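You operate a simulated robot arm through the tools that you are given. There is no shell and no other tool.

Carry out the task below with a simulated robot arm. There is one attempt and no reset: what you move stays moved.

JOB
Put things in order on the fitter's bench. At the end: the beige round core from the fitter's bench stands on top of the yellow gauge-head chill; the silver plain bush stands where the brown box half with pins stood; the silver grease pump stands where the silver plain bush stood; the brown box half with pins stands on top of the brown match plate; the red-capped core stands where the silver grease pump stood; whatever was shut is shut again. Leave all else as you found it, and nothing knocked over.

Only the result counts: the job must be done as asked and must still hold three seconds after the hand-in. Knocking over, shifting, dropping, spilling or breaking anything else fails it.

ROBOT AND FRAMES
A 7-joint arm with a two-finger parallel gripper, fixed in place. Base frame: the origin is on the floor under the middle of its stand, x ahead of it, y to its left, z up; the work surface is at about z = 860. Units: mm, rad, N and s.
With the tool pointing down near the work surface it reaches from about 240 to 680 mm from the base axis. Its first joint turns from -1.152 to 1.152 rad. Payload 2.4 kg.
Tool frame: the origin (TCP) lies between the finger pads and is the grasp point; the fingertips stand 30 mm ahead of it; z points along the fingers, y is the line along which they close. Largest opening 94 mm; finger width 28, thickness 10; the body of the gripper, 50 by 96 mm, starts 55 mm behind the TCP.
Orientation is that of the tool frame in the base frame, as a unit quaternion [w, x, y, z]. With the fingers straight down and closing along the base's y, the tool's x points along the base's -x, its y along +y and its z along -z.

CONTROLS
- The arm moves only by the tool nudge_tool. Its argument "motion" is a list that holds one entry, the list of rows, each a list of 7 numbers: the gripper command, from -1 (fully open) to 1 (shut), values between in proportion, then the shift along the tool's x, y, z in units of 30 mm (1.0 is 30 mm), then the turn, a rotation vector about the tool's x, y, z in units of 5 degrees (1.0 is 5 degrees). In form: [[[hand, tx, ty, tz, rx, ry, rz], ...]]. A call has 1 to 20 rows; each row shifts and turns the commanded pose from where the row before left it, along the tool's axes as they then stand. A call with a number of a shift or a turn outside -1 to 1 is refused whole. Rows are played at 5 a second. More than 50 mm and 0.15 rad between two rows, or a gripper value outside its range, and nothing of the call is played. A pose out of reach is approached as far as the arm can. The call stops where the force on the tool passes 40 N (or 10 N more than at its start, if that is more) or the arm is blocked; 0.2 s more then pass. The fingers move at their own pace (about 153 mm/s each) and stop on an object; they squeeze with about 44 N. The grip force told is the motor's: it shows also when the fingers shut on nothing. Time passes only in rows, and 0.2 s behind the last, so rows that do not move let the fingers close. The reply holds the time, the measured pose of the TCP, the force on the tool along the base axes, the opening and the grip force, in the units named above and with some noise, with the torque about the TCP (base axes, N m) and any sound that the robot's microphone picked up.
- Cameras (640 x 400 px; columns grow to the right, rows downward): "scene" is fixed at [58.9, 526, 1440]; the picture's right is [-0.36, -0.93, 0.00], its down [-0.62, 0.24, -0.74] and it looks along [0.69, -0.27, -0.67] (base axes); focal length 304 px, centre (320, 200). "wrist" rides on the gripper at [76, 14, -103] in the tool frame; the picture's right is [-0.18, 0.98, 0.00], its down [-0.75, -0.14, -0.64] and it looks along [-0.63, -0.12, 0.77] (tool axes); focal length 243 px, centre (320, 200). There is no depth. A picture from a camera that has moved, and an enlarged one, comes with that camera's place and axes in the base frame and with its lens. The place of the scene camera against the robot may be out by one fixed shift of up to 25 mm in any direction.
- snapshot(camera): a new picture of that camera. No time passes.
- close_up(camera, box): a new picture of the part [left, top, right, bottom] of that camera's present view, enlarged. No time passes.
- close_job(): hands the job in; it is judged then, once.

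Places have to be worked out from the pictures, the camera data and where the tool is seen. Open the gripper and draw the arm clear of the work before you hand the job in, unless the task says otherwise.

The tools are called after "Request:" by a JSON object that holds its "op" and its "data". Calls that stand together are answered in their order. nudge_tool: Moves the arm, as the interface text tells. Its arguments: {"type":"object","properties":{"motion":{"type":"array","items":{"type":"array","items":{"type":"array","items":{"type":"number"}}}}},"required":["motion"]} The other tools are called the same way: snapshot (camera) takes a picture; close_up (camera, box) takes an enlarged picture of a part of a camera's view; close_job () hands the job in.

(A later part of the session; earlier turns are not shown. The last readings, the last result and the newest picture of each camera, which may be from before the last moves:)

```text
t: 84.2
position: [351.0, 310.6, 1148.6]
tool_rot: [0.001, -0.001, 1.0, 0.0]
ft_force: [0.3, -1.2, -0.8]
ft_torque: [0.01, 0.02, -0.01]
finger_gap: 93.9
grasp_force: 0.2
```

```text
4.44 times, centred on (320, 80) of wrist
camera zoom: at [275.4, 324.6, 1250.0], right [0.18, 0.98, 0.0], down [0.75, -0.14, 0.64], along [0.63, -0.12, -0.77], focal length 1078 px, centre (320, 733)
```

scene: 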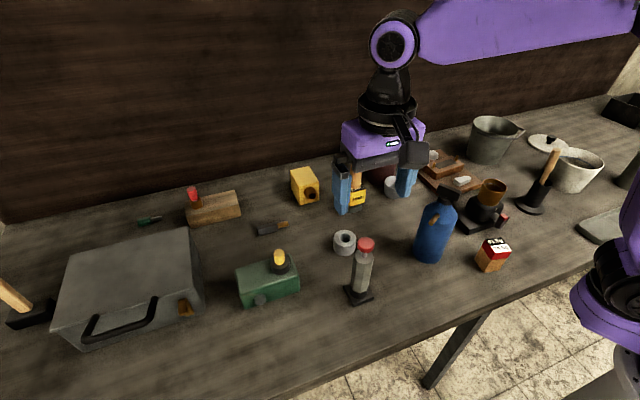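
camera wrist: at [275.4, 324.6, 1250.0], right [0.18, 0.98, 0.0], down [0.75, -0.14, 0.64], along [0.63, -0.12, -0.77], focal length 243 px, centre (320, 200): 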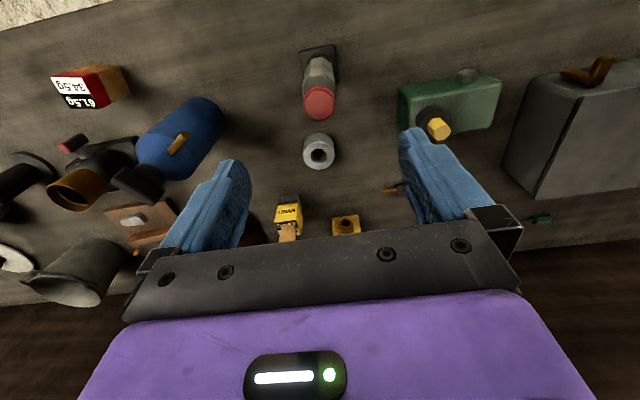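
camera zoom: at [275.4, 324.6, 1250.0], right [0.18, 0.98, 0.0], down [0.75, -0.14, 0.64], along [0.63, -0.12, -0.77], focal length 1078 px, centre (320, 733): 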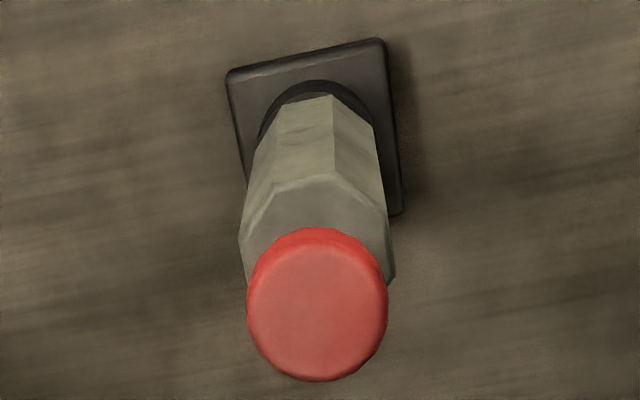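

The body is hexagonal with flats facing ±x and ±60° from it, so I turn the hand 30° CCW to close on flats, then descend part way and check.

Request:
{"op": "nudge_tool", "data": {"motion": [[[-1, 0, 0, 0, 0, 0, -1], [-1, 0, 0, 0, 0, 0, -1], [-1, 0, 0, 0, 0, 0, -1], [-1, 0, 0, 0, 0, 0, -1], [-1, 0, 0, 0, 0, 0, -1], [-1, 0, 0, 0, 0, 0, -1], [-1, 0, 0, 1, 0, 0, 0], [-1, 0, 0, 1, 0, 0, 0], [-1, 0, 0, 0, 0, 0, 0], [-1, 0, 0, 0, 0, 0, 0]]]}}

Request:
{"op": "snapshot", "data": {"camera": "wrist"}}

Request:
{"op": "close_up", "data": {"camera": "wrist", "box": [240, 30, 400, 190]}}

```text
t: 86.4
position: [352.2, 309.3, 1089.8]
tool_rot: [-0.001, -0.259, 0.966, 0.0]
ft_force: [-0.5, 1.2, -0.5]
ft_torque: [0.0, 0.01, -0.04]
finger_gap: 94.0
grasp_force: 0.0
```

```text
taken
camera wrist: at [280.2, 284.2, 1191.2], right [-0.33, 0.94, 0.0], down [0.72, 0.25, 0.64], along [0.61, 0.21, -0.77], focal length 243 px, centre (320, 200)
```

wrist: 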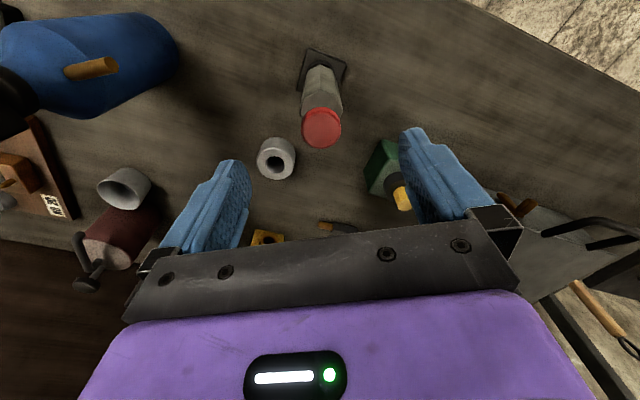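

```text
2.50 times, centred on (320, 110) of wrist
camera zoom: at [280.2, 284.2, 1191.2], right [-0.33, 0.94, 0.0], down [0.72, 0.25, 0.64], along [0.61, 0.21, -0.77], focal length 606 px, centre (320, 425)
```

zoom: 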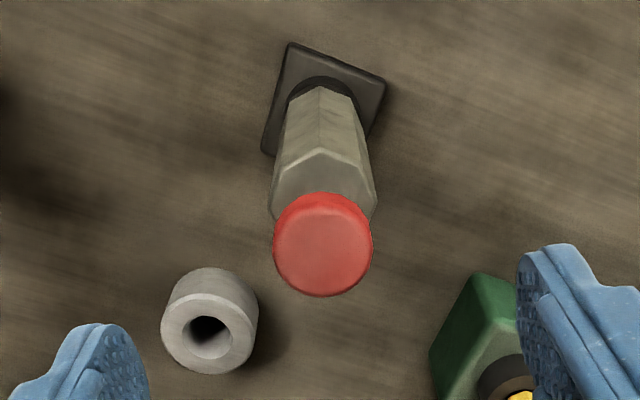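

Computing the rim vertices from both views, they sit near azimuths 110°, 157°, 202°, 248°, so the body is octagonal with flats facing ±x and ±y. Closing along base y is best, so I turn back to 0° and lower to z≈1040.

Request:
{"op": "nudge_tool", "data": {"motion": [[[-1, 0, 0, 0, 0, 0, 1], [-1, 0, 0, 0, 0, 0, 1], [-1, 0, 0, 0, 0, 0, 1], [-1, 0, 0, 0, 0, 0, 1], [-1, 0, 0, 0, 0, 0, 1], [-1, 0, 0, 0, 0, 0, 1], [-1, 0, 0, 1, 0, 0, 0], [-1, 0, 0, 0.5, 0, 0, 0], [-1, 0, 0, 0, 0, 0, 0], [-1, 0, 0, 0, 0, 0, 0]]]}}

Request:
{"op": "snapshot", "data": {"camera": "wrist"}}

Request:
{"op": "snapshot", "data": {"camera": "scene"}}

```text
t: 88.6
position: [350.8, 310.3, 1044.6]
tool_rot: [0.001, 0.0, 1.0, 0.0]
ft_force: [0.3, 0.2, 0.3]
ft_torque: [0.0, 0.01, 0.02]
finger_gap: 94.0
grasp_force: 0.0
```

```text
taken
camera wrist: at [275.3, 324.9, 1145.7], right [0.18, 0.98, 0.0], down [0.75, -0.14, 0.64], along [0.63, -0.12, -0.77], focal length 243 px, centre (320, 200)
```

wrist: 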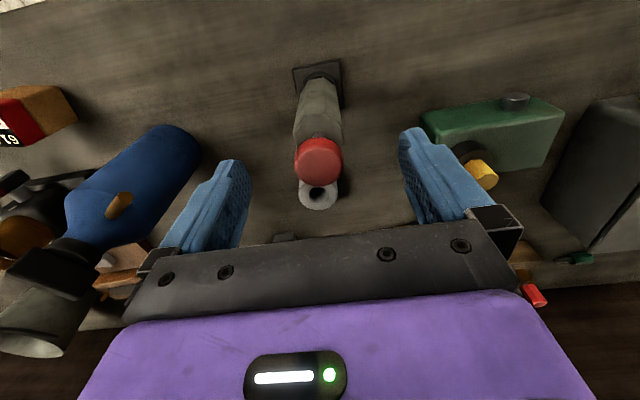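

```text
taken
```

scene: 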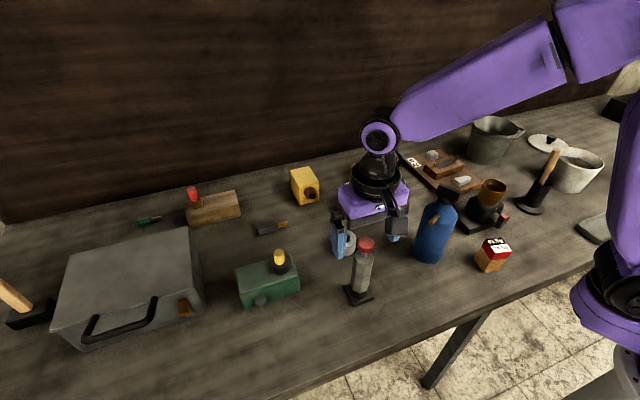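

Cap top at about z=1020, ~31 mm wide, narrower than the ~35 mm body, so gripping the body's upper part at TCP z≈976 leaves the palm 11 mm above the cap. Descending and closing.

Request:
{"op": "nudge_tool", "data": {"motion": [[[-1, 0, 0, 0.8, 0, 0, 0], [-1, 0, 0, 0.8, 0, 0, 0], [-1, 0, 0, 0.7, 0, 0, 0], [-1, 0, 0, 0, 0, 0, 0]]]}}

Request:
{"op": "snapshot", "data": {"camera": "wrist"}}

Request:
{"op": "close_up", "data": {"camera": "scene", "box": [320, 190, 410, 310]}}

```text
t: 89.6
position: [352.1, 311.8, 975.8]
tool_rot: [0.0, 0.0, 1.0, 0.0]
ft_force: [-0.3, 0.0, 0.2]
ft_torque: [-0.02, 0.0, 0.0]
finger_gap: 93.9
grasp_force: 0.0
```

```text
taken
camera wrist: at [276.7, 325.8, 1077.2], right [0.18, 0.98, 0.0], down [0.75, -0.14, 0.64], along [0.63, -0.12, -0.77], focal length 243 px, centre (320, 200)
```

wrist: 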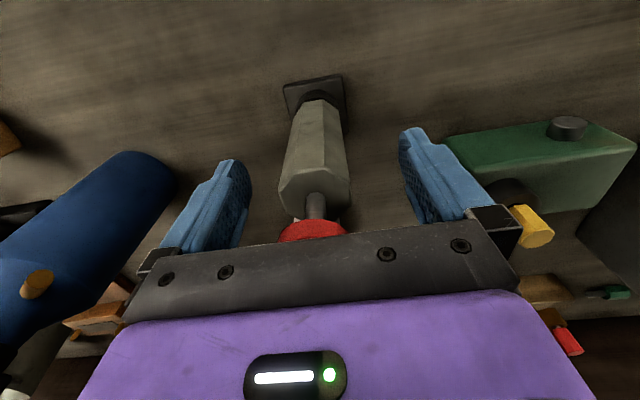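

```text
3.33 times, centred on (365, 250) of scene
camera zoom: at [58.9, 526.0, 1440.0], right [-0.36, -0.93, 0.0], down [-0.62, 0.24, -0.74], along [0.69, -0.27, -0.67], focal length 1015 px, centre (170, 33)
```

zoom: 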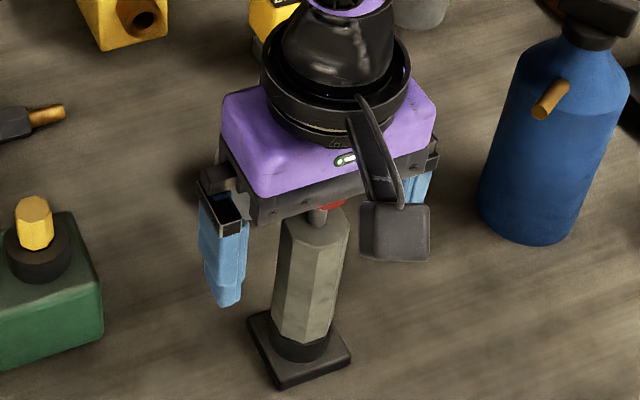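

The pump sits about 1.5 mm off the finger midline; I correct that and close slowly.

Request:
{"op": "nudge_tool", "data": {"motion": [[[-1, 0, -0.05, 0, 0, 0, 0], [-0.2, 0, 0, 0, 0, 0, 0], [0.05, 0, 0, 0, 0, 0, 0], [0.15, 0, 0, 0, 0, 0, 0], [0.2, 0, 0, 0, 0, 0, 0], [0.25, 0, 0, 0, 0, 0, 0], [0.3, 0, 0, 0, 0, 0, 0], [1, 0, 0, 0, 0, 0, 0], [1, 0, 0, 0, 0, 0, 0], [1, 0, 0, 0, 0, 0, 0]]]}}

Request:
{"op": "snapshot", "data": {"camera": "wrist"}}

Request:
{"op": "close_up", "data": {"camera": "scene", "box": [320, 190, 410, 310]}}

```text
t: 91.8
position: [352.3, 310.8, 975.1]
tool_rot: [0.0, 0.001, 1.0, 0.0]
ft_force: [-1.1, -0.2, 0.2]
ft_torque: [0.0, 0.03, 0.01]
finger_gap: 34.7
grasp_force: 44.2
```

```text
taken
camera wrist: at [276.0, 324.2, 1077.5], right [0.18, 0.98, 0.0], down [0.75, -0.14, 0.64], along [0.63, -0.12, -0.77], focal length 243 px, centre (320, 200)
```

wrist: 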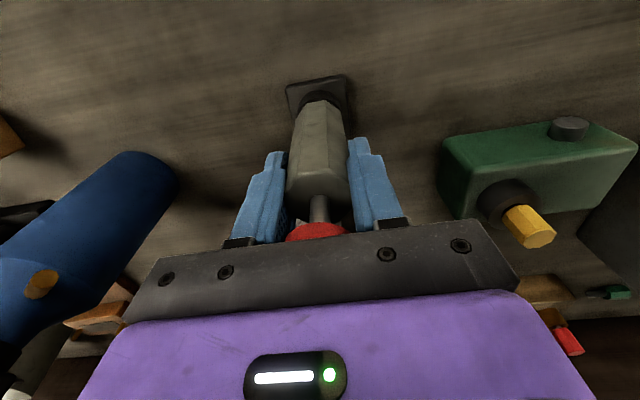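

```text
3.33 times, centred on (365, 250) of scene
camera zoom: at [58.9, 526.0, 1440.0], right [-0.36, -0.93, 0.0], down [-0.62, 0.24, -0.74], along [0.69, -0.27, -0.67], focal length 1015 px, centre (170, 33)
```

zoom: 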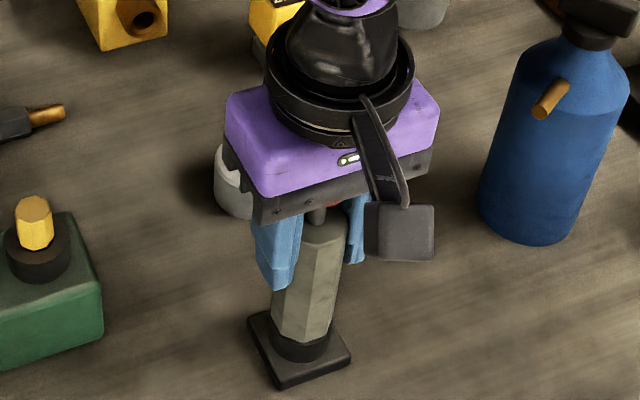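

Pump gripped on its flats (34.7 mm). Lifting by ~105 mm and checking that it hangs straight.

Request:
{"op": "nudge_tool", "data": {"motion": [[[1, 0, 0, -0.17, 0, 0, 0], [1, 0, 0, -0.6, 0, 0, 0], [1, 0, 0, -0.9, 0, 0, 0], [1, 0, 0, -0.9, 0, 0, 0], [1, 0, 0, -0.9, 0, 0, 0], [1, 0, 0, 0, 0, 0, 0], [1, 0, 0, 0, 0, 0, 0]]]}}

Request:
{"op": "snapshot", "data": {"camera": "wrist"}}

Request:
{"op": "close_up", "data": {"camera": "scene", "box": [310, 150, 420, 310]}}

```text
t: 93.4
position: [352.0, 309.0, 1078.7]
tool_rot: [-0.001, 0.0, 1.0, 0.0]
ft_force: [-0.1, 0.2, -3.3]
ft_torque: [0.0, 0.01, -0.01]
finger_gap: 34.6
grasp_force: 44.0
```

```text
taken
camera wrist: at [276.0, 323.1, 1181.6], right [0.18, 0.98, 0.0], down [0.75, -0.14, 0.64], along [0.63, -0.12, -0.77], focal length 243 px, centre (320, 200)
```

wrist: 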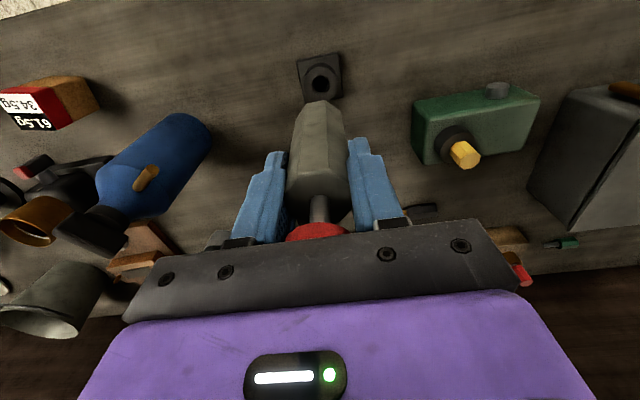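

```text
2.50 times, centred on (365, 230) of scene
camera zoom: at [58.9, 526.1, 1440.0], right [-0.36, -0.93, 0.0], down [-0.62, 0.24, -0.74], along [0.69, -0.27, -0.67], focal length 761 px, centre (208, 125)
```

zoom: 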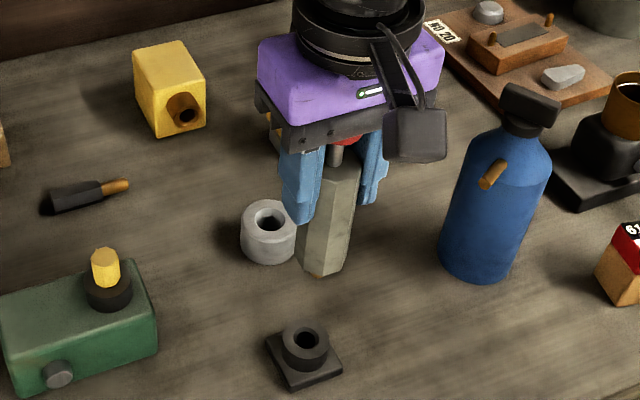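

Lifting revealed that the pump pulls out of a black socket foot, which stayed on the bench. I look closely at the pump's lower end and at the foot before going on.

Request:
{"op": "close_up", "data": {"camera": "scene", "box": [345, 195, 385, 270]}}

Request:
{"op": "close_up", "data": {"camera": "scene", "box": [335, 270, 385, 315]}}

Request:
{"op": "close_up", "data": {"camera": "wrist", "box": [270, 30, 370, 120]}}

```text
5.33 times, centred on (365, 232) of scene
camera zoom: at [58.9, 526.1, 1440.0], right [-0.36, -0.93, 0.0], down [-0.62, 0.24, -0.74], along [0.69, -0.27, -0.67], focal length 1624 px, centre (80, 27)
```

zoom: 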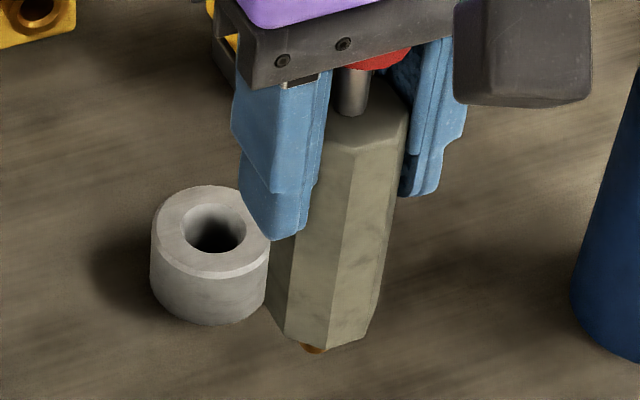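

```text
8.89 times, centred on (360, 292) of scene
camera zoom: at [58.9, 526.1, 1440.0], right [-0.36, -0.93, 0.0], down [-0.62, 0.24, -0.74], along [0.69, -0.27, -0.67], focal length 2707 px, centre (-36, -622)
```

zoom: 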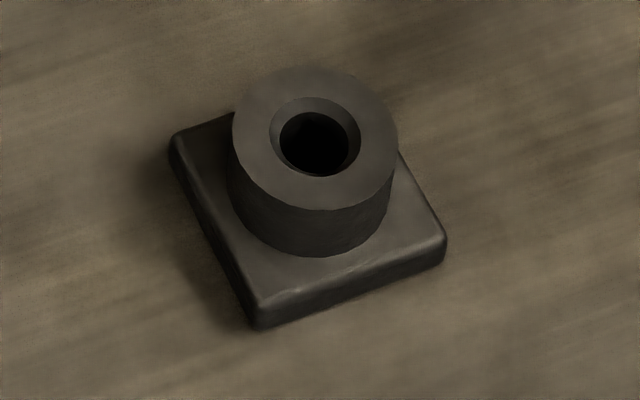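

```text
4.44 times, centred on (320, 75) of wrist
camera zoom: at [276.0, 323.1, 1181.6], right [0.18, 0.98, 0.0], down [0.75, -0.14, 0.64], along [0.63, -0.12, -0.77], focal length 1078 px, centre (320, 756)
```

zoom: 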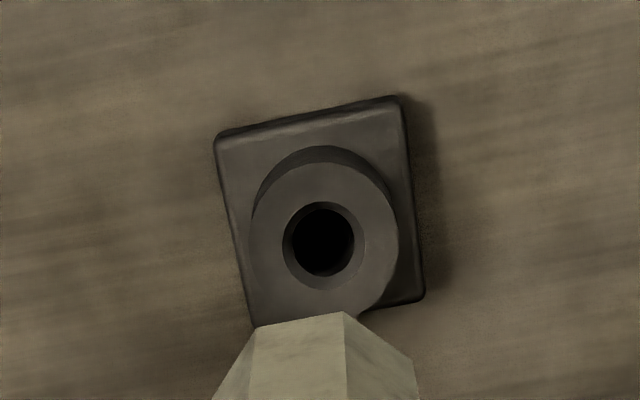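

The pump has a brass pin under its body that plugs into the foot, so it can't stand without the foot; the foot has to go along with it. My plan is to park the pump on the bush (pin in its hole, body resting on the rim), move the foot, then re-insert the pump. First I measure the bush precisely from a side viewpoint.

Request:
{"op": "nudge_tool", "data": {"motion": [[[1, -1, 0.73, 0, 0, 0, 0], [1, -1, 0.73, 0, 0, 0, 0], [1, -0.987, 0.73, 0, 0, 0, 0], [1, 0, 0, 0, 0, 0, 0], [1, 0, 0, 0, 0, 0, 0]]]}}

Request:
{"op": "snapshot", "data": {"camera": "wrist"}}

Request:
{"op": "close_up", "data": {"camera": "wrist", "box": [205, 80, 295, 160]}}

Request:
{"op": "close_up", "data": {"camera": "scene", "box": [280, 180, 400, 310]}}

```text
t: 94.6
position: [440.4, 373.7, 1078.4]
tool_rot: [0.0, 0.0, 1.0, -0.001]
ft_force: [-0.3, -0.5, -2.5]
ft_torque: [-0.02, 0.0, -0.01]
finger_gap: 34.6
grasp_force: 44.5
```

```text
taken
camera wrist: at [365.2, 389.1, 1180.5], right [0.18, 0.98, 0.0], down [0.75, -0.14, 0.64], along [0.63, -0.12, -0.77], focal length 243 px, centre (320, 200)
```

wrist: 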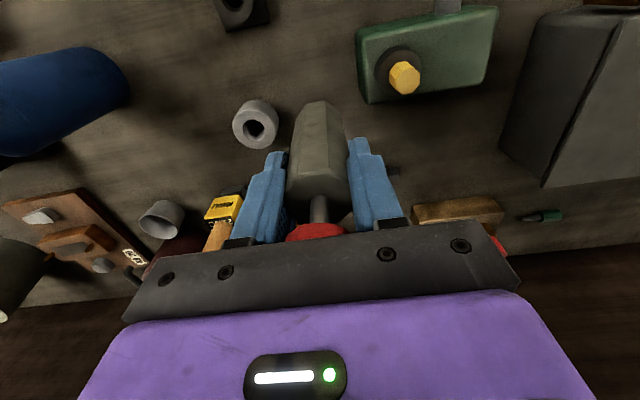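

```text
5.00 times, centred on (250, 120) of wrist
camera zoom: at [365.2, 389.1, 1180.5], right [0.18, 0.98, 0.0], down [0.75, -0.14, 0.64], along [0.63, -0.12, -0.77], focal length 1213 px, centre (670, 600)
```

zoom: 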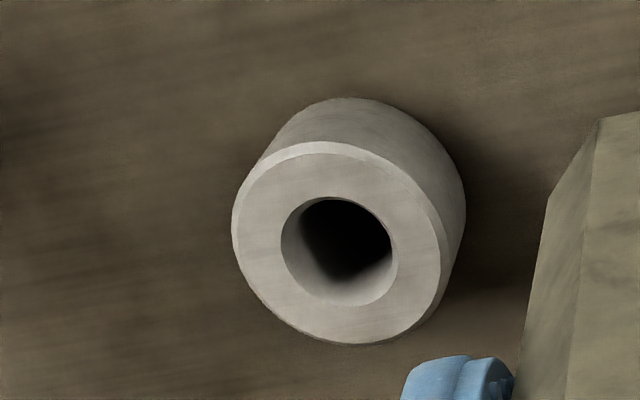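

```text
3.08 times, centred on (340, 245) of scene
camera zoom: at [58.9, 526.1, 1440.0], right [-0.36, -0.93, 0.0], down [-0.62, 0.24, -0.74], along [0.69, -0.27, -0.67], focal length 937 px, centre (258, 62)
```

zoom: 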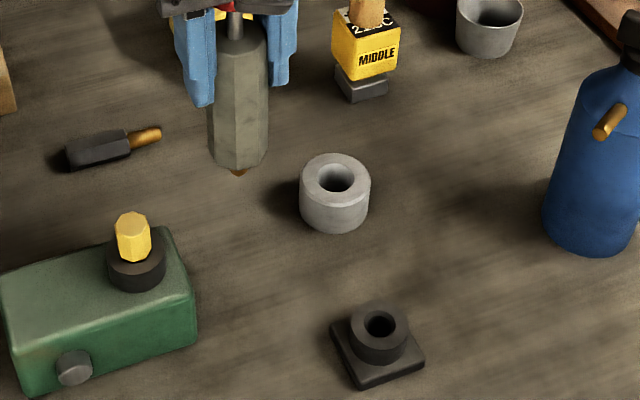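

Bush measured consistently around (470–472, 286). I move the pump over it and lower to just above expected contact (pin entering the bush hole).

Request:
{"op": "nudge_tool", "data": {"motion": [[[1, -0.336, -0.99, 0, 0, 0, 0], [1, -0.336, -0.99, 0, 0, 0, 0], [1, -0.336, -0.99, 0, 0, 0, 0], [1, 0, 0, 0, 0, 0, 0], [1, 0, 0, 0.8, 0, 0, 0], [1, 0, 0, 0, 0, 0, 0], [1, 0, 0, 0, 0, 0, 0]]]}}

Request:
{"op": "snapshot", "data": {"camera": "wrist"}}

Request:
{"op": "close_up", "data": {"camera": "scene", "box": [310, 180, 400, 270]}}

```text
t: 96.2
position: [471.2, 286.6, 1052.5]
tool_rot: [0.0, -0.001, 1.0, -0.001]
ft_force: [-0.1, 0.9, -3.0]
ft_torque: [-0.01, -0.03, -0.01]
finger_gap: 34.7
grasp_force: 44.3
```

```text
taken
camera wrist: at [395.1, 301.2, 1155.4], right [0.18, 0.98, 0.0], down [0.75, -0.14, 0.64], along [0.63, -0.12, -0.77], focal length 243 px, centre (320, 200)
```

wrist: 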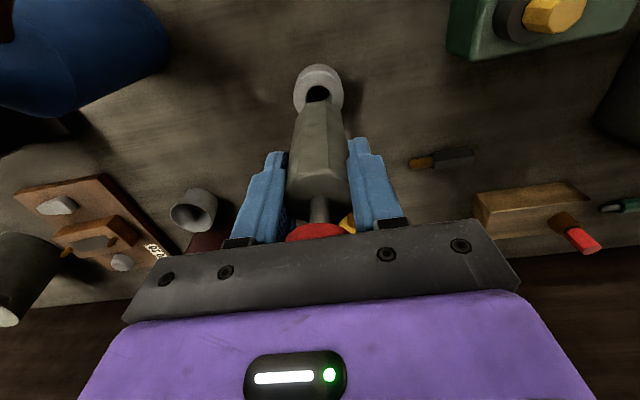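

```text
4.44 times, centred on (355, 225) of scene
camera zoom: at [58.9, 526.1, 1440.0], right [-0.36, -0.93, 0.0], down [-0.62, 0.24, -0.74], along [0.69, -0.27, -0.67], focal length 1354 px, centre (164, 89)
```

zoom: 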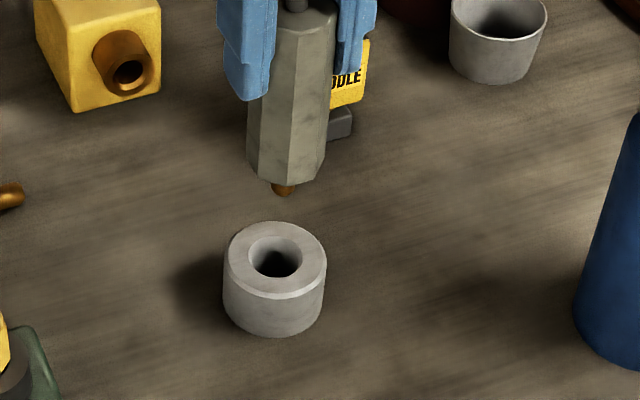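

Alignment looks within a couple of mm in both views. I lower in stages: first to z≈1015 (pin just above the hole), then check.

Request:
{"op": "nudge_tool", "data": {"motion": [[[1, 0, 0, 0.7, 0, 0, 0], [1, 0, 0, 0.6, 0, 0, 0], [1, 0, 0, 0, 0, 0, 0], [1, 0, 0, 0, 0, 0, 0]]]}}

Request:
{"op": "close_up", "data": {"camera": "scene", "box": [320, 200, 380, 260]}}

Request:
{"op": "close_up", "data": {"camera": "wrist", "box": [270, 60, 370, 160]}}

```text
t: 97.2
position: [471.2, 286.0, 1015.6]
tool_rot: [0.0, 0.0, 1.0, 0.0]
ft_force: [-0.6, 0.9, -3.4]
ft_torque: [0.02, 0.01, -0.04]
finger_gap: 34.6
grasp_force: 44.0
```

```text
6.67 times, centred on (350, 230) of scene
camera zoom: at [58.9, 526.1, 1440.0], right [-0.36, -0.93, 0.0], down [-0.62, 0.24, -0.74], along [0.69, -0.27, -0.67], focal length 2030 px, centre (120, 0)
```

zoom: 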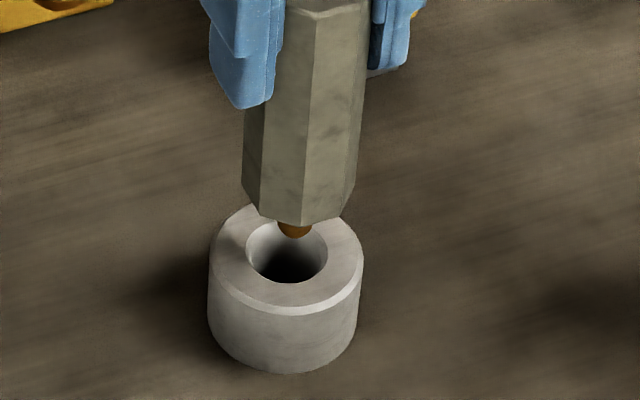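

```text
4.00 times, centred on (320, 110) of wrist
camera zoom: at [394.7, 299.9, 1117.3], right [0.18, 0.98, 0.0], down [0.75, -0.14, 0.64], along [0.63, -0.12, -0.77], focal length 970 px, centre (320, 560)
```

zoom: 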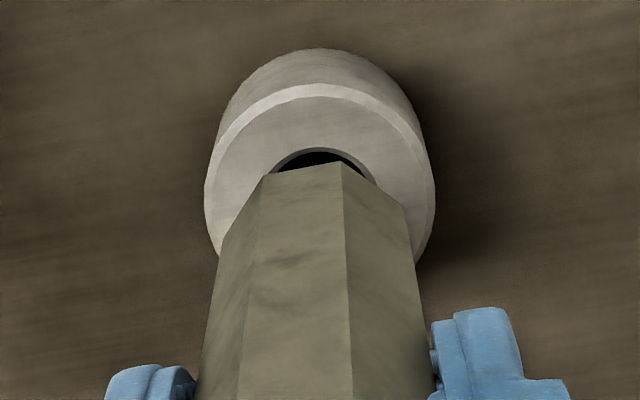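

Pin is heading into the bush hole. Lowering to just above seating, then in small steps with force checks.

Request:
{"op": "nudge_tool", "data": {"motion": [[[1, 0, 0, 0.4, 0, 0, 0], [1, 0, 0, 0.4, 0, 0, 0], [1, 0, 0, 0, 0, 0, 0]]]}}

Request:
{"op": "close_up", "data": {"camera": "scene", "box": [320, 200, 380, 260]}}

```text
t: 98.0
position: [471.6, 286.5, 991.4]
tool_rot: [0.001, 0.0, 1.0, 0.0]
ft_force: [0.5, 0.0, -2.9]
ft_torque: [-0.02, -0.01, -0.02]
finger_gap: 34.8
grasp_force: 44.2
```

```text
6.67 times, centred on (350, 230) of scene
camera zoom: at [58.9, 526.1, 1440.0], right [-0.36, -0.93, 0.0], down [-0.62, 0.24, -0.74], along [0.69, -0.27, -0.67], focal length 2030 px, centre (120, 0)
```

zoom: 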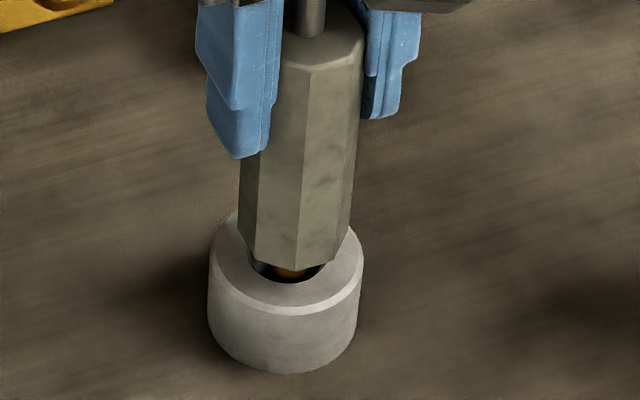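

Still free of contact. I check lateral centring with the wrist camera once more before seating.

Request:
{"op": "close_up", "data": {"camera": "wrist", "box": [280, 80, 360, 160]}}

```text
5.00 times, centred on (320, 120) of wrist
camera zoom: at [395.8, 299.9, 1094.0], right [0.18, 0.98, 0.0], down [0.75, -0.14, 0.64], along [0.63, -0.12, -0.77], focal length 1213 px, centre (320, 600)
```

zoom: 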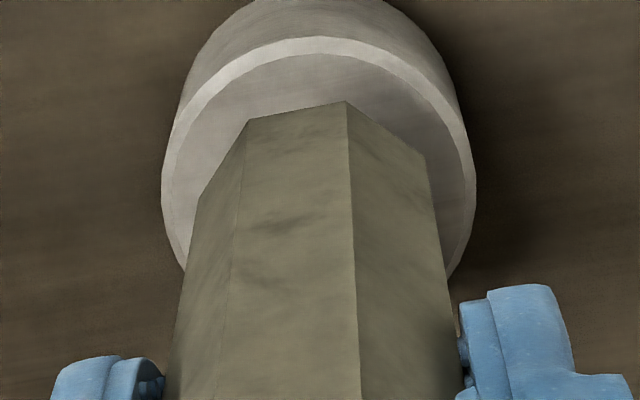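

The views agree the pump is centred on the bush within ~2 mm. I nudge +1 mm in y and seat it in small steps.

Request:
{"op": "nudge_tool", "data": {"motion": [[[1, 0, 0.03, 0.07, 0, 0, 0], [1, 0, 0, 0, 0, 0, 0]]]}}

Request:
{"op": "nudge_tool", "data": {"motion": [[[1, 0, 0, 0.06, 0, 0, 0], [1, 0, 0, 0, 0, 0, 0]]]}}

```text
t: 98.6
position: [471.0, 286.3, 988.8]
tool_rot: [0.0, 0.0, 1.0, -0.002]
ft_force: [-0.4, 0.1, -3.2]
ft_torque: [-0.01, 0.01, -0.01]
finger_gap: 34.8
grasp_force: 43.9
```

```text
t: 99.2
position: [470.7, 287.5, 989.6]
tool_rot: [0.0, 0.0, 1.0, 0.0]
ft_force: [0.1, 0.3, -3.9]
ft_torque: [-0.02, 0.01, 0.0]
finger_gap: 34.6
grasp_force: 44.0
```

Request:
{"op": "nudge_tool", "data": {"motion": [[[1, 0, 0, 0.05, 0, 0, 0], [1, 0, 0, 0, 0, 0, 0]]]}}

Request:
{"op": "close_up", "data": {"camera": "scene", "box": [320, 200, 380, 260]}}

```text
t: 99.8
position: [471.5, 286.5, 986.2]
tool_rot: [-0.001, 0.0, 1.0, 0.001]
ft_force: [0.7, 0.5, -2.7]
ft_torque: [0.01, -0.01, 0.02]
finger_gap: 34.8
grasp_force: 44.1
```

```text
6.67 times, centred on (350, 230) of scene
camera zoom: at [58.9, 526.1, 1440.0], right [-0.36, -0.93, 0.0], down [-0.62, 0.24, -0.74], along [0.69, -0.27, -0.67], focal length 2030 px, centre (120, 0)
```

zoom: 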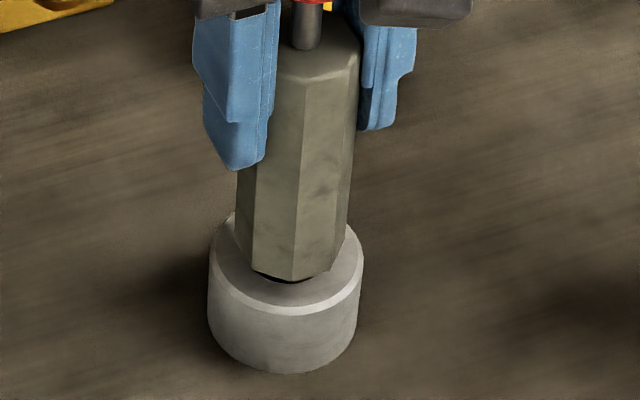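

Request:
{"op": "nudge_tool", "data": {"motion": [[[1, 0, 0, 0.05, 0, 0, 0], [1, 0, 0, 0, 0, 0, 0]]]}}

```text
t: 100.4
position: [471.2, 288.1, 985.5]
tool_rot: [0.0, 0.0, 1.0, 0.0]
ft_force: [-0.5, -0.1, -3.6]
ft_torque: [-0.01, -0.01, 0.01]
finger_gap: 34.7
grasp_force: 44.4
```

Request:
{"op": "nudge_tool", "data": {"motion": [[[1, 0, 0, 0.05, 0, 0, 0], [1, 0, 0, 0, 0, 0, 0]]]}}

Request:
{"op": "close_up", "data": {"camera": "scene", "box": [320, 200, 380, 260]}}

```text
t: 101.0
position: [471.3, 287.1, 985.7]
tool_rot: [0.0, -0.001, 1.0, 0.0]
ft_force: [0.1, 0.2, -3.2]
ft_torque: [0.0, -0.06, -0.03]
finger_gap: 34.8
grasp_force: 44.4
```

```text
6.67 times, centred on (350, 230) of scene
camera zoom: at [58.9, 526.1, 1440.0], right [-0.36, -0.93, 0.0], down [-0.62, 0.24, -0.74], along [0.69, -0.27, -0.67], focal length 2030 px, centre (120, 0)
```

zoom: 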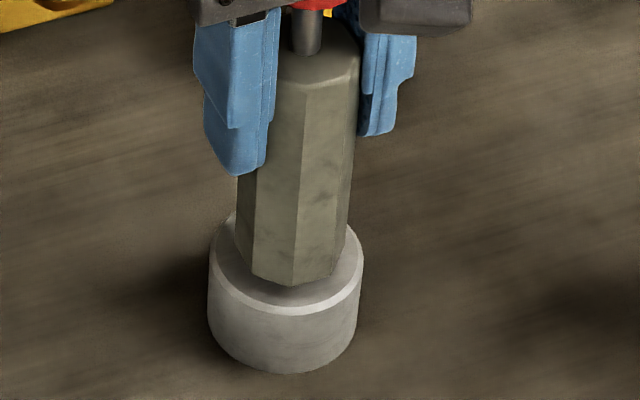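

Request:
{"op": "nudge_tool", "data": {"motion": [[[1, 0, 0, 0.05, 0, 0, 0], [1, 0, 0, 0, 0, 0, 0]]]}}

```text
t: 101.6
position: [470.8, 286.5, 981.9]
tool_rot: [0.001, 0.001, 1.0, 0.0]
ft_force: [-0.7, 0.9, -2.9]
ft_torque: [0.0, 0.02, 0.0]
finger_gap: 34.8
grasp_force: 43.6
```

Request:
{"op": "nudge_tool", "data": {"motion": [[[1, 0, 0, 0.05, 0, 0, 0], [1, 0, 0, 0, 0, 0, 0]]]}}

Request:
{"op": "close_up", "data": {"camera": "scene", "box": [320, 200, 380, 260]}}

```text
t: 102.2
position: [470.5, 286.0, 981.3]
tool_rot: [0.0, -0.001, 1.0, 0.001]
ft_force: [0.2, 0.1, -3.7]
ft_torque: [-0.01, -0.03, -0.04]
finger_gap: 34.8
grasp_force: 44.3
```

```text
6.67 times, centred on (350, 230) of scene
camera zoom: at [58.9, 526.1, 1440.0], right [-0.36, -0.93, 0.0], down [-0.62, 0.24, -0.74], along [0.69, -0.27, -0.67], focal length 2030 px, centre (120, 0)
```

zoom: 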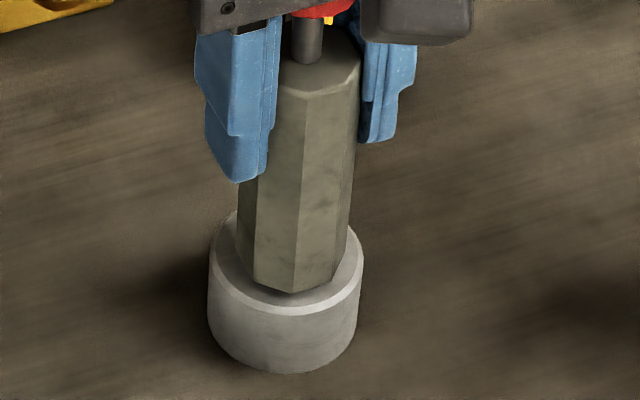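

Request:
{"op": "nudge_tool", "data": {"motion": [[[1, 0, 0, 0.05, 0, 0, 0], [1, 0, 0, 0, 0, 0, 0]]]}}

```text
t: 102.8
position: [470.7, 286.6, 979.9]
tool_rot: [0.0, 0.0, 1.0, 0.0]
ft_force: [-0.4, -0.4, -3.1]
ft_torque: [0.02, -0.02, 0.02]
finger_gap: 34.7
grasp_force: 44.5
```

Request:
{"op": "nudge_tool", "data": {"motion": [[[1, 0, 0, 0.05, 0, 0, 0], [1, 0, 0, 0, 0, 0, 0]]]}}

```text
t: 103.4
position: [471.5, 287.2, 978.7]
tool_rot: [0.0, -0.001, 1.0, 0.001]
ft_force: [-0.2, 0.5, -3.8]
ft_torque: [0.04, 0.02, -0.02]
finger_gap: 35.0
grasp_force: 44.1
```

Request:
{"op": "nudge_tool", "data": {"motion": [[[1, 0, 0, 0.05, 0, 0, 0], [1, 0, 0, 0, 0, 0, 0]]]}}

Request:
{"op": "close_up", "data": {"camera": "scene", "box": [320, 200, 380, 260]}}

```text
t: 104.0
position: [470.3, 286.3, 977.2]
tool_rot: [0.0, -0.001, 1.0, 0.0]
ft_force: [-0.7, 0.0, 0.1]
ft_torque: [0.03, -0.02, 0.04]
finger_gap: 34.6
grasp_force: 43.7
```

```text
6.67 times, centred on (350, 230) of scene
camera zoom: at [58.9, 526.0, 1440.0], right [-0.36, -0.93, 0.0], down [-0.62, 0.24, -0.74], along [0.69, -0.27, -0.67], focal length 2030 px, centre (120, 0)
```

zoom: 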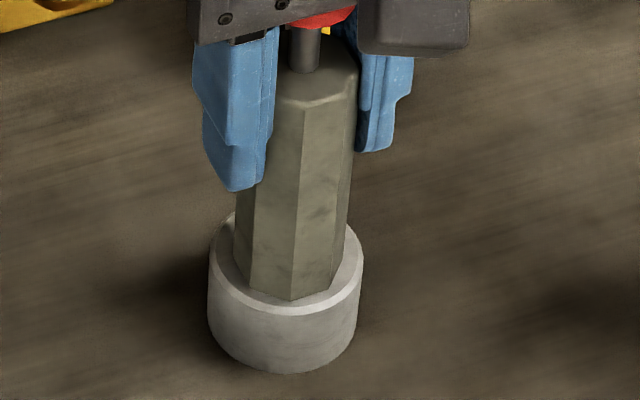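

Weight is now carried (force went from −3.3 N to 0). The pump is seated on the bush and well centred; I open the fingers gently.

Request:
{"op": "nudge_tool", "data": {"motion": [[[0.2, 0, 0, 0, 0, 0, 0], [0.1, 0, 0, 0, 0, 0, 0], [0, 0, 0, 0, 0, 0, 0], [-0.2, 0, 0, 0, 0, 0, 0], [-0.4, 0, 0, 0, 0, 0, 0]]]}}

Request:
{"op": "snapshot", "data": {"camera": "wrist"}}

Request:
{"op": "close_up", "data": {"camera": "scene", "box": [310, 180, 390, 260]}}

```text
t: 105.2
position: [470.3, 287.1, 977.0]
tool_rot: [0.0, 0.001, 1.0, -0.001]
ft_force: [0.4, 0.0, -0.9]
ft_torque: [-0.01, 0.01, -0.01]
finger_gap: 65.5
grasp_force: 0.2
```

```text
taken
camera wrist: at [395.6, 300.6, 1078.9], right [0.18, 0.98, 0.0], down [0.75, -0.14, 0.64], along [0.63, -0.12, -0.77], focal length 243 px, centre (320, 200)
```

wrist: 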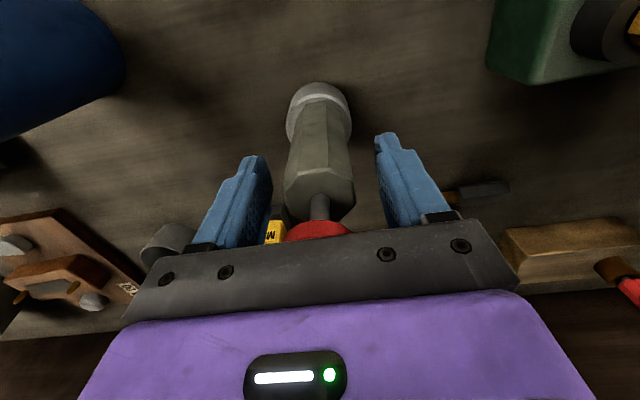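

```text
5.00 times, centred on (350, 220) of scene
camera zoom: at [58.9, 526.0, 1440.0], right [-0.36, -0.93, 0.0], down [-0.62, 0.24, -0.74], along [0.69, -0.27, -0.67], focal length 1523 px, centre (170, 100)
```

zoom: 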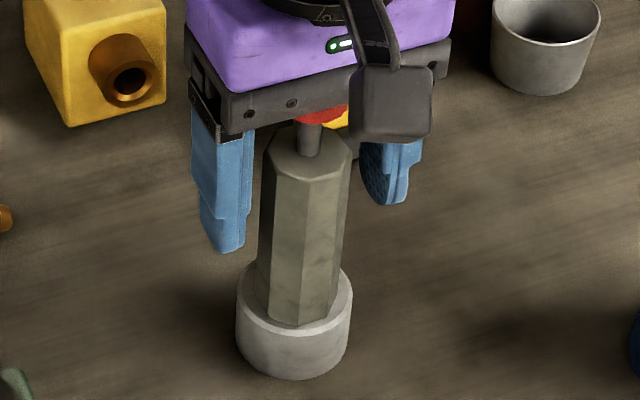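

The pump stands steady on the bush. I rise straight up and go over to the foot.

Request:
{"op": "nudge_tool", "data": {"motion": [[[-0.4, 0, 0, -0.3, 0, 0, 0], [-0.4, 0, 0, -0.7, 0, 0, 0], [-0.4, 0, 0, -1, 0, 0, 0], [-0.4, 0, 0, -1, 0, 0, 0], [-0.4, 0, 0, -1, 0, 0, 0], [-0.4, 0, 0, -1, 0, 0, 0], [-0.4, 0, 0, -0.76, 0, 0, 0], [-1, 1, 0.2, 0, 0, 0, 0], [-1, 1, 0.2, 0, 0, 0, 0], [-1, 1, 0.2, 0, 0, 0, 0], [-1, 0.993, 0.2, 0, 0, 0, 0], [-1, 0, 0, 0, 0, 0, 0], [-1, 0, 0, 0, 0, 0, 0]]]}}

Request:
{"op": "snapshot", "data": {"camera": "wrist"}}

Request:
{"op": "close_up", "data": {"camera": "wrist", "box": [280, 20, 360, 100]}}

Request:
{"op": "snapshot", "data": {"camera": "scene"}}

```text
t: 108.0
position: [350.9, 310.1, 1148.2]
tool_rot: [0.0, 0.0, 1.0, 0.001]
ft_force: [0.3, -0.9, 0.5]
ft_torque: [0.01, 0.01, 0.01]
finger_gap: 94.2
grasp_force: 0.0
```

```text
taken
camera wrist: at [275.5, 324.8, 1250.9], right [0.18, 0.98, 0.0], down [0.75, -0.14, 0.64], along [0.63, -0.12, -0.77], focal length 243 px, centre (320, 200)
```

wrist: 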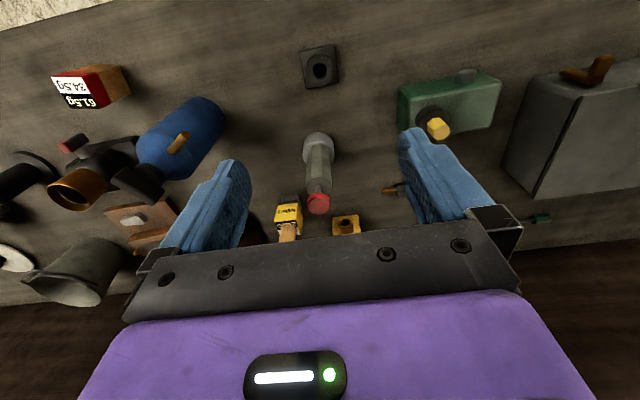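

```text
5.00 times, centred on (320, 60) of wrist
camera zoom: at [275.5, 324.8, 1250.9], right [0.18, 0.98, 0.0], down [0.75, -0.14, 0.64], along [0.63, -0.12, -0.77], focal length 1213 px, centre (320, 900)
```

zoom: 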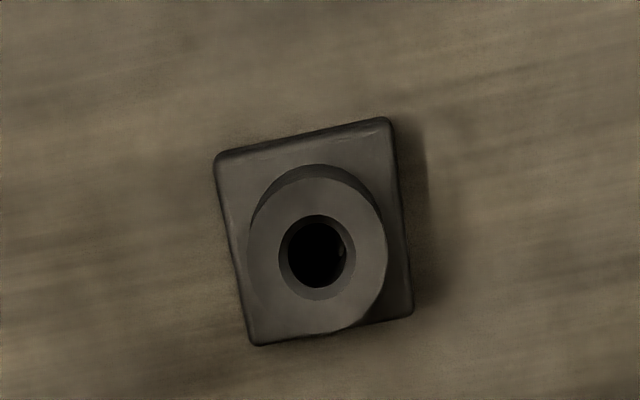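

```text
taken
```

scene: 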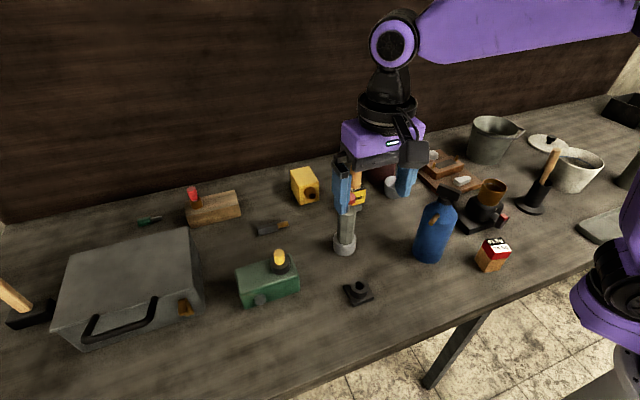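

The foot is at (350.6, 310.0): 48 mm plate, 38 mm collar with top at z≈886. I descend to grip the collar from above, first stopping at z≈930.

Request:
{"op": "nudge_tool", "data": {"motion": [[[-1, 0, -0.02, 1, 0, 0, 0], [-1, 0, 0, 1, 0, 0, 0], [-1, 0, 0, 1, 0, 0, 0], [-1, 0, 0, 1, 0, 0, 0], [-1, 0, 0, 1, 0, 0, 0], [-1, 0, 0, 1, 0, 0, 0], [-1, 0, 0, 1, 0, 0, 0], [-1, 0, 0, 0.33, 0, 0, 0], [-0.3, 0, 0, 0, 0, 0, 0], [-0.3, 0, 0, 0, 0, 0, 0]]]}}

Request:
{"op": "snapshot", "data": {"camera": "wrist"}}

Request:
{"op": "close_up", "data": {"camera": "scene", "box": [310, 180, 420, 310]}}

```text
t: 110.2
position: [350.8, 311.2, 928.4]
tool_rot: [0.0, 0.0, 1.0, 0.0]
ft_force: [-0.5, -0.4, -0.9]
ft_torque: [0.03, -0.02, -0.02]
finger_gap: 61.1
grasp_force: 0.1
```

```text
taken
camera wrist: at [275.4, 325.3, 1029.5], right [0.18, 0.98, 0.0], down [0.75, -0.14, 0.64], along [0.63, -0.12, -0.77], focal length 243 px, centre (320, 200)
```

wrist: 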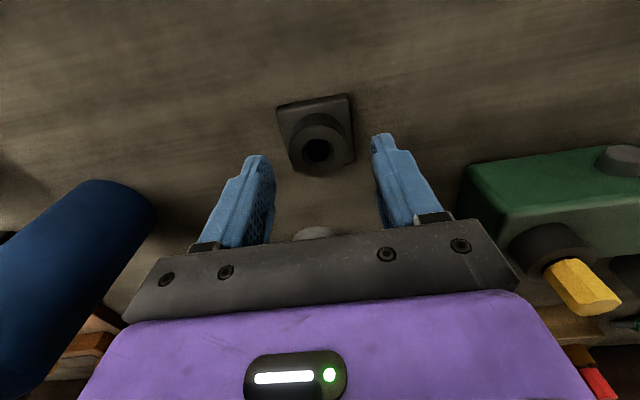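

```text
3.08 times, centred on (365, 245) of scene
camera zoom: at [58.9, 526.0, 1440.0], right [-0.36, -0.93, 0.0], down [-0.62, 0.24, -0.74], along [0.69, -0.27, -0.67], focal length 937 px, centre (182, 62)
```

zoom: 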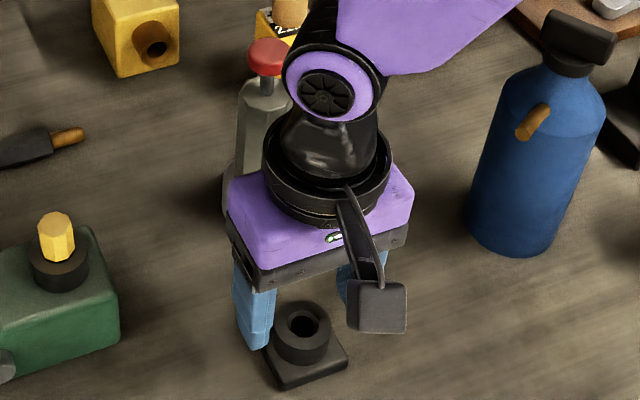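

The fingers straddle the collar. Lowering to z≈900 (tips just above the foot's plate) and closing on the collar.

Request:
{"op": "nudge_tool", "data": {"motion": [[[-0.3, 0, 0, 0.6, 0, 0, 0], [-0.3, 0, 0, 0.4, 0, 0, 0], [-0.3, 0, 0, 0, 0, 0, 0], [0, 0, 0, 0, 0, 0, 0], [0.15, 0, 0, 0, 0, 0, 0], [1, 0, 0, 0, 0, 0, 0], [1, 0, 0, 0, 0, 0, 0], [1, 0, 0, 0, 0, 0, 0]]]}}

Request:
{"op": "snapshot", "data": {"camera": "wrist"}}

```text
t: 112.0
position: [350.7, 309.9, 898.5]
tool_rot: [-0.001, 0.0, 1.0, -0.001]
ft_force: [1.8, -11.8, 1.2]
ft_torque: [-0.54, -0.16, 0.26]
finger_gap: 49.6
grasp_force: 44.6
```

```text
taken
camera wrist: at [274.9, 324.4, 1001.2], right [0.18, 0.98, 0.0], down [0.75, -0.14, 0.64], along [0.63, -0.12, -0.77], focal length 243 px, centre (320, 200)
```

wrist: 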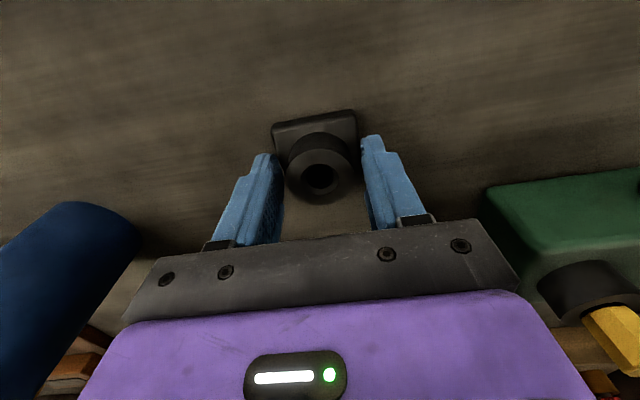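

The gap (49.6 mm) shows I caught the plate edges rather than the collar, with an 11.8 N side load. I release, rise 7 mm, and re-close on the collar itself.

Request:
{"op": "nudge_tool", "data": {"motion": [[[-0.3, 0, 0, 0, 0, 0, 0], [-0.3, 0, 0, 0, 0, 0, 0], [-0.3, 0, 0, -0.25, 0, 0, 0], [-0.3, 0, 0, 0, 0, 0, 0]]]}}

Request:
{"op": "snapshot", "data": {"camera": "wrist"}}

Request:
{"op": "close_up", "data": {"camera": "wrist", "box": [250, 90, 390, 230]}}

Request:
{"op": "close_up", "data": {"camera": "scene", "box": [330, 260, 390, 315]}}

```text
t: 113.0
position: [351.3, 310.0, 907.2]
tool_rot: [0.0, 0.0, 1.0, 0.0]
ft_force: [0.9, 0.1, -0.1]
ft_torque: [-0.03, 0.0, 0.02]
finger_gap: 61.0
grasp_force: 0.1
```

```text
taken
camera wrist: at [275.9, 325.3, 1008.6], right [0.18, 0.98, 0.0], down [0.75, -0.14, 0.64], along [0.63, -0.12, -0.77], focal length 243 px, centre (320, 200)
```

wrist: 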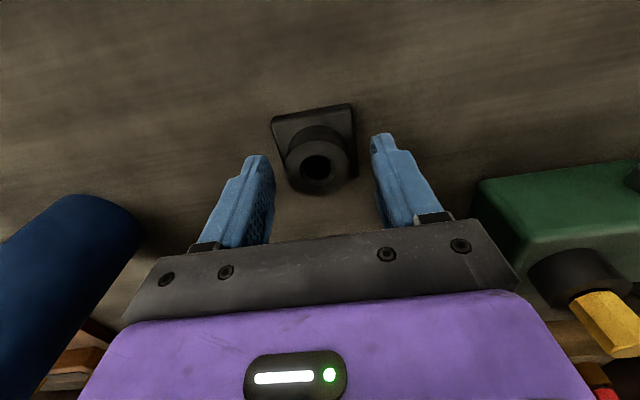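

```text
2.86 times, centred on (320, 160) of wrist
camera zoom: at [275.9, 325.3, 1008.6], right [0.18, 0.98, 0.0], down [0.75, -0.14, 0.64], along [0.63, -0.12, -0.77], focal length 693 px, centre (320, 314)
```

zoom: 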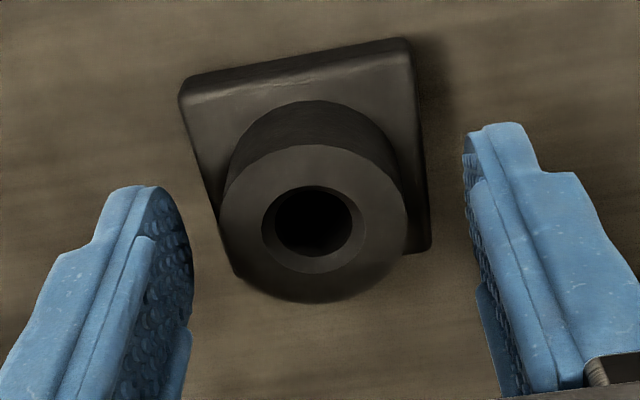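

```text
7.27 times, centred on (360, 288) of scene
camera zoom: at [58.9, 526.0, 1440.0], right [-0.36, -0.93, 0.0], down [-0.62, 0.24, -0.74], along [0.69, -0.27, -0.67], focal length 2215 px, centre (29, -436)
```

zoom: 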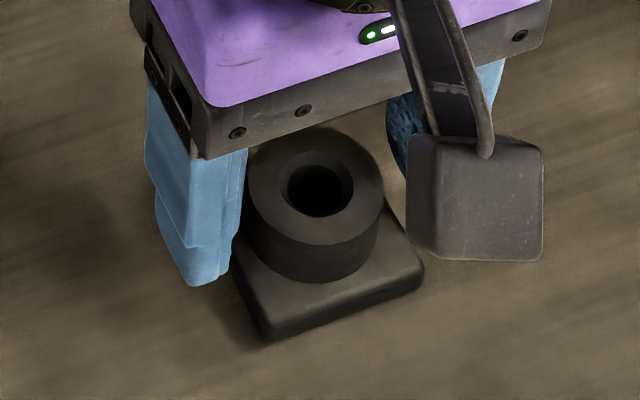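

The foot has not moved. Now closing on the collar at this height.

Request:
{"op": "nudge_tool", "data": {"motion": [[[0, 0, 0, 0, 0, 0, 0], [0.15, 0, 0, 0, 0, 0, 0], [0.2, 0, 0, 0, 0, 0, 0], [1, 0, 0, 0, 0, 0, 0], [1, 0, 0, 0, 0, 0, 0]]]}}

Request:
{"op": "snapshot", "data": {"camera": "wrist"}}

```text
t: 114.2
position: [351.3, 308.7, 906.1]
tool_rot: [0.0, 0.0, 1.0, -0.001]
ft_force: [1.4, -12.5, 6.3]
ft_torque: [-0.28, 0.08, 0.13]
finger_gap: 43.8
grasp_force: 45.1
```

```text
taken
camera wrist: at [276.1, 324.4, 1008.6], right [0.18, 0.98, 0.0], down [0.75, -0.14, 0.64], along [0.63, -0.12, -0.77], focal length 243 px, centre (320, 200)
```

wrist: 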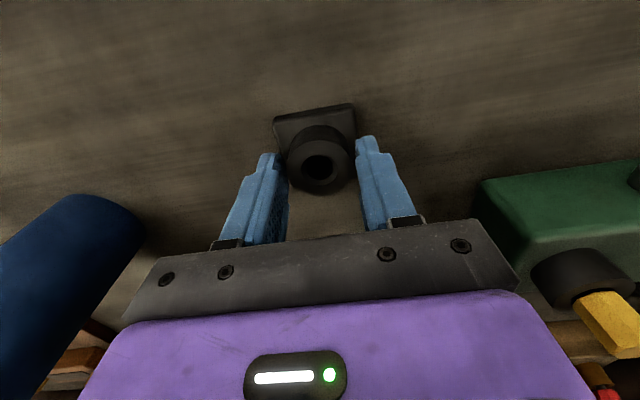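

Again a 12 N side load without the foot shifting — it may be fixed to the bench. I test by raising 2 mm and reading the force.

Request:
{"op": "nudge_tool", "data": {"motion": [[[1, 0, 0, -0.07, 0, 0, 0], [1, 0, 0, 0, 0, 0, 0]]]}}

```text
t: 114.8
position: [351.5, 309.1, 907.5]
tool_rot: [0.0, 0.001, 1.0, 0.0]
ft_force: [4.7, 0.8, -5.0]
ft_torque: [0.07, 0.28, 0.09]
finger_gap: 43.6
grasp_force: 45.1
stopped in row 2: the force on the tool passed its limit at 42 N (the readings are from after the stop); the commanded pose is now the measured one
```

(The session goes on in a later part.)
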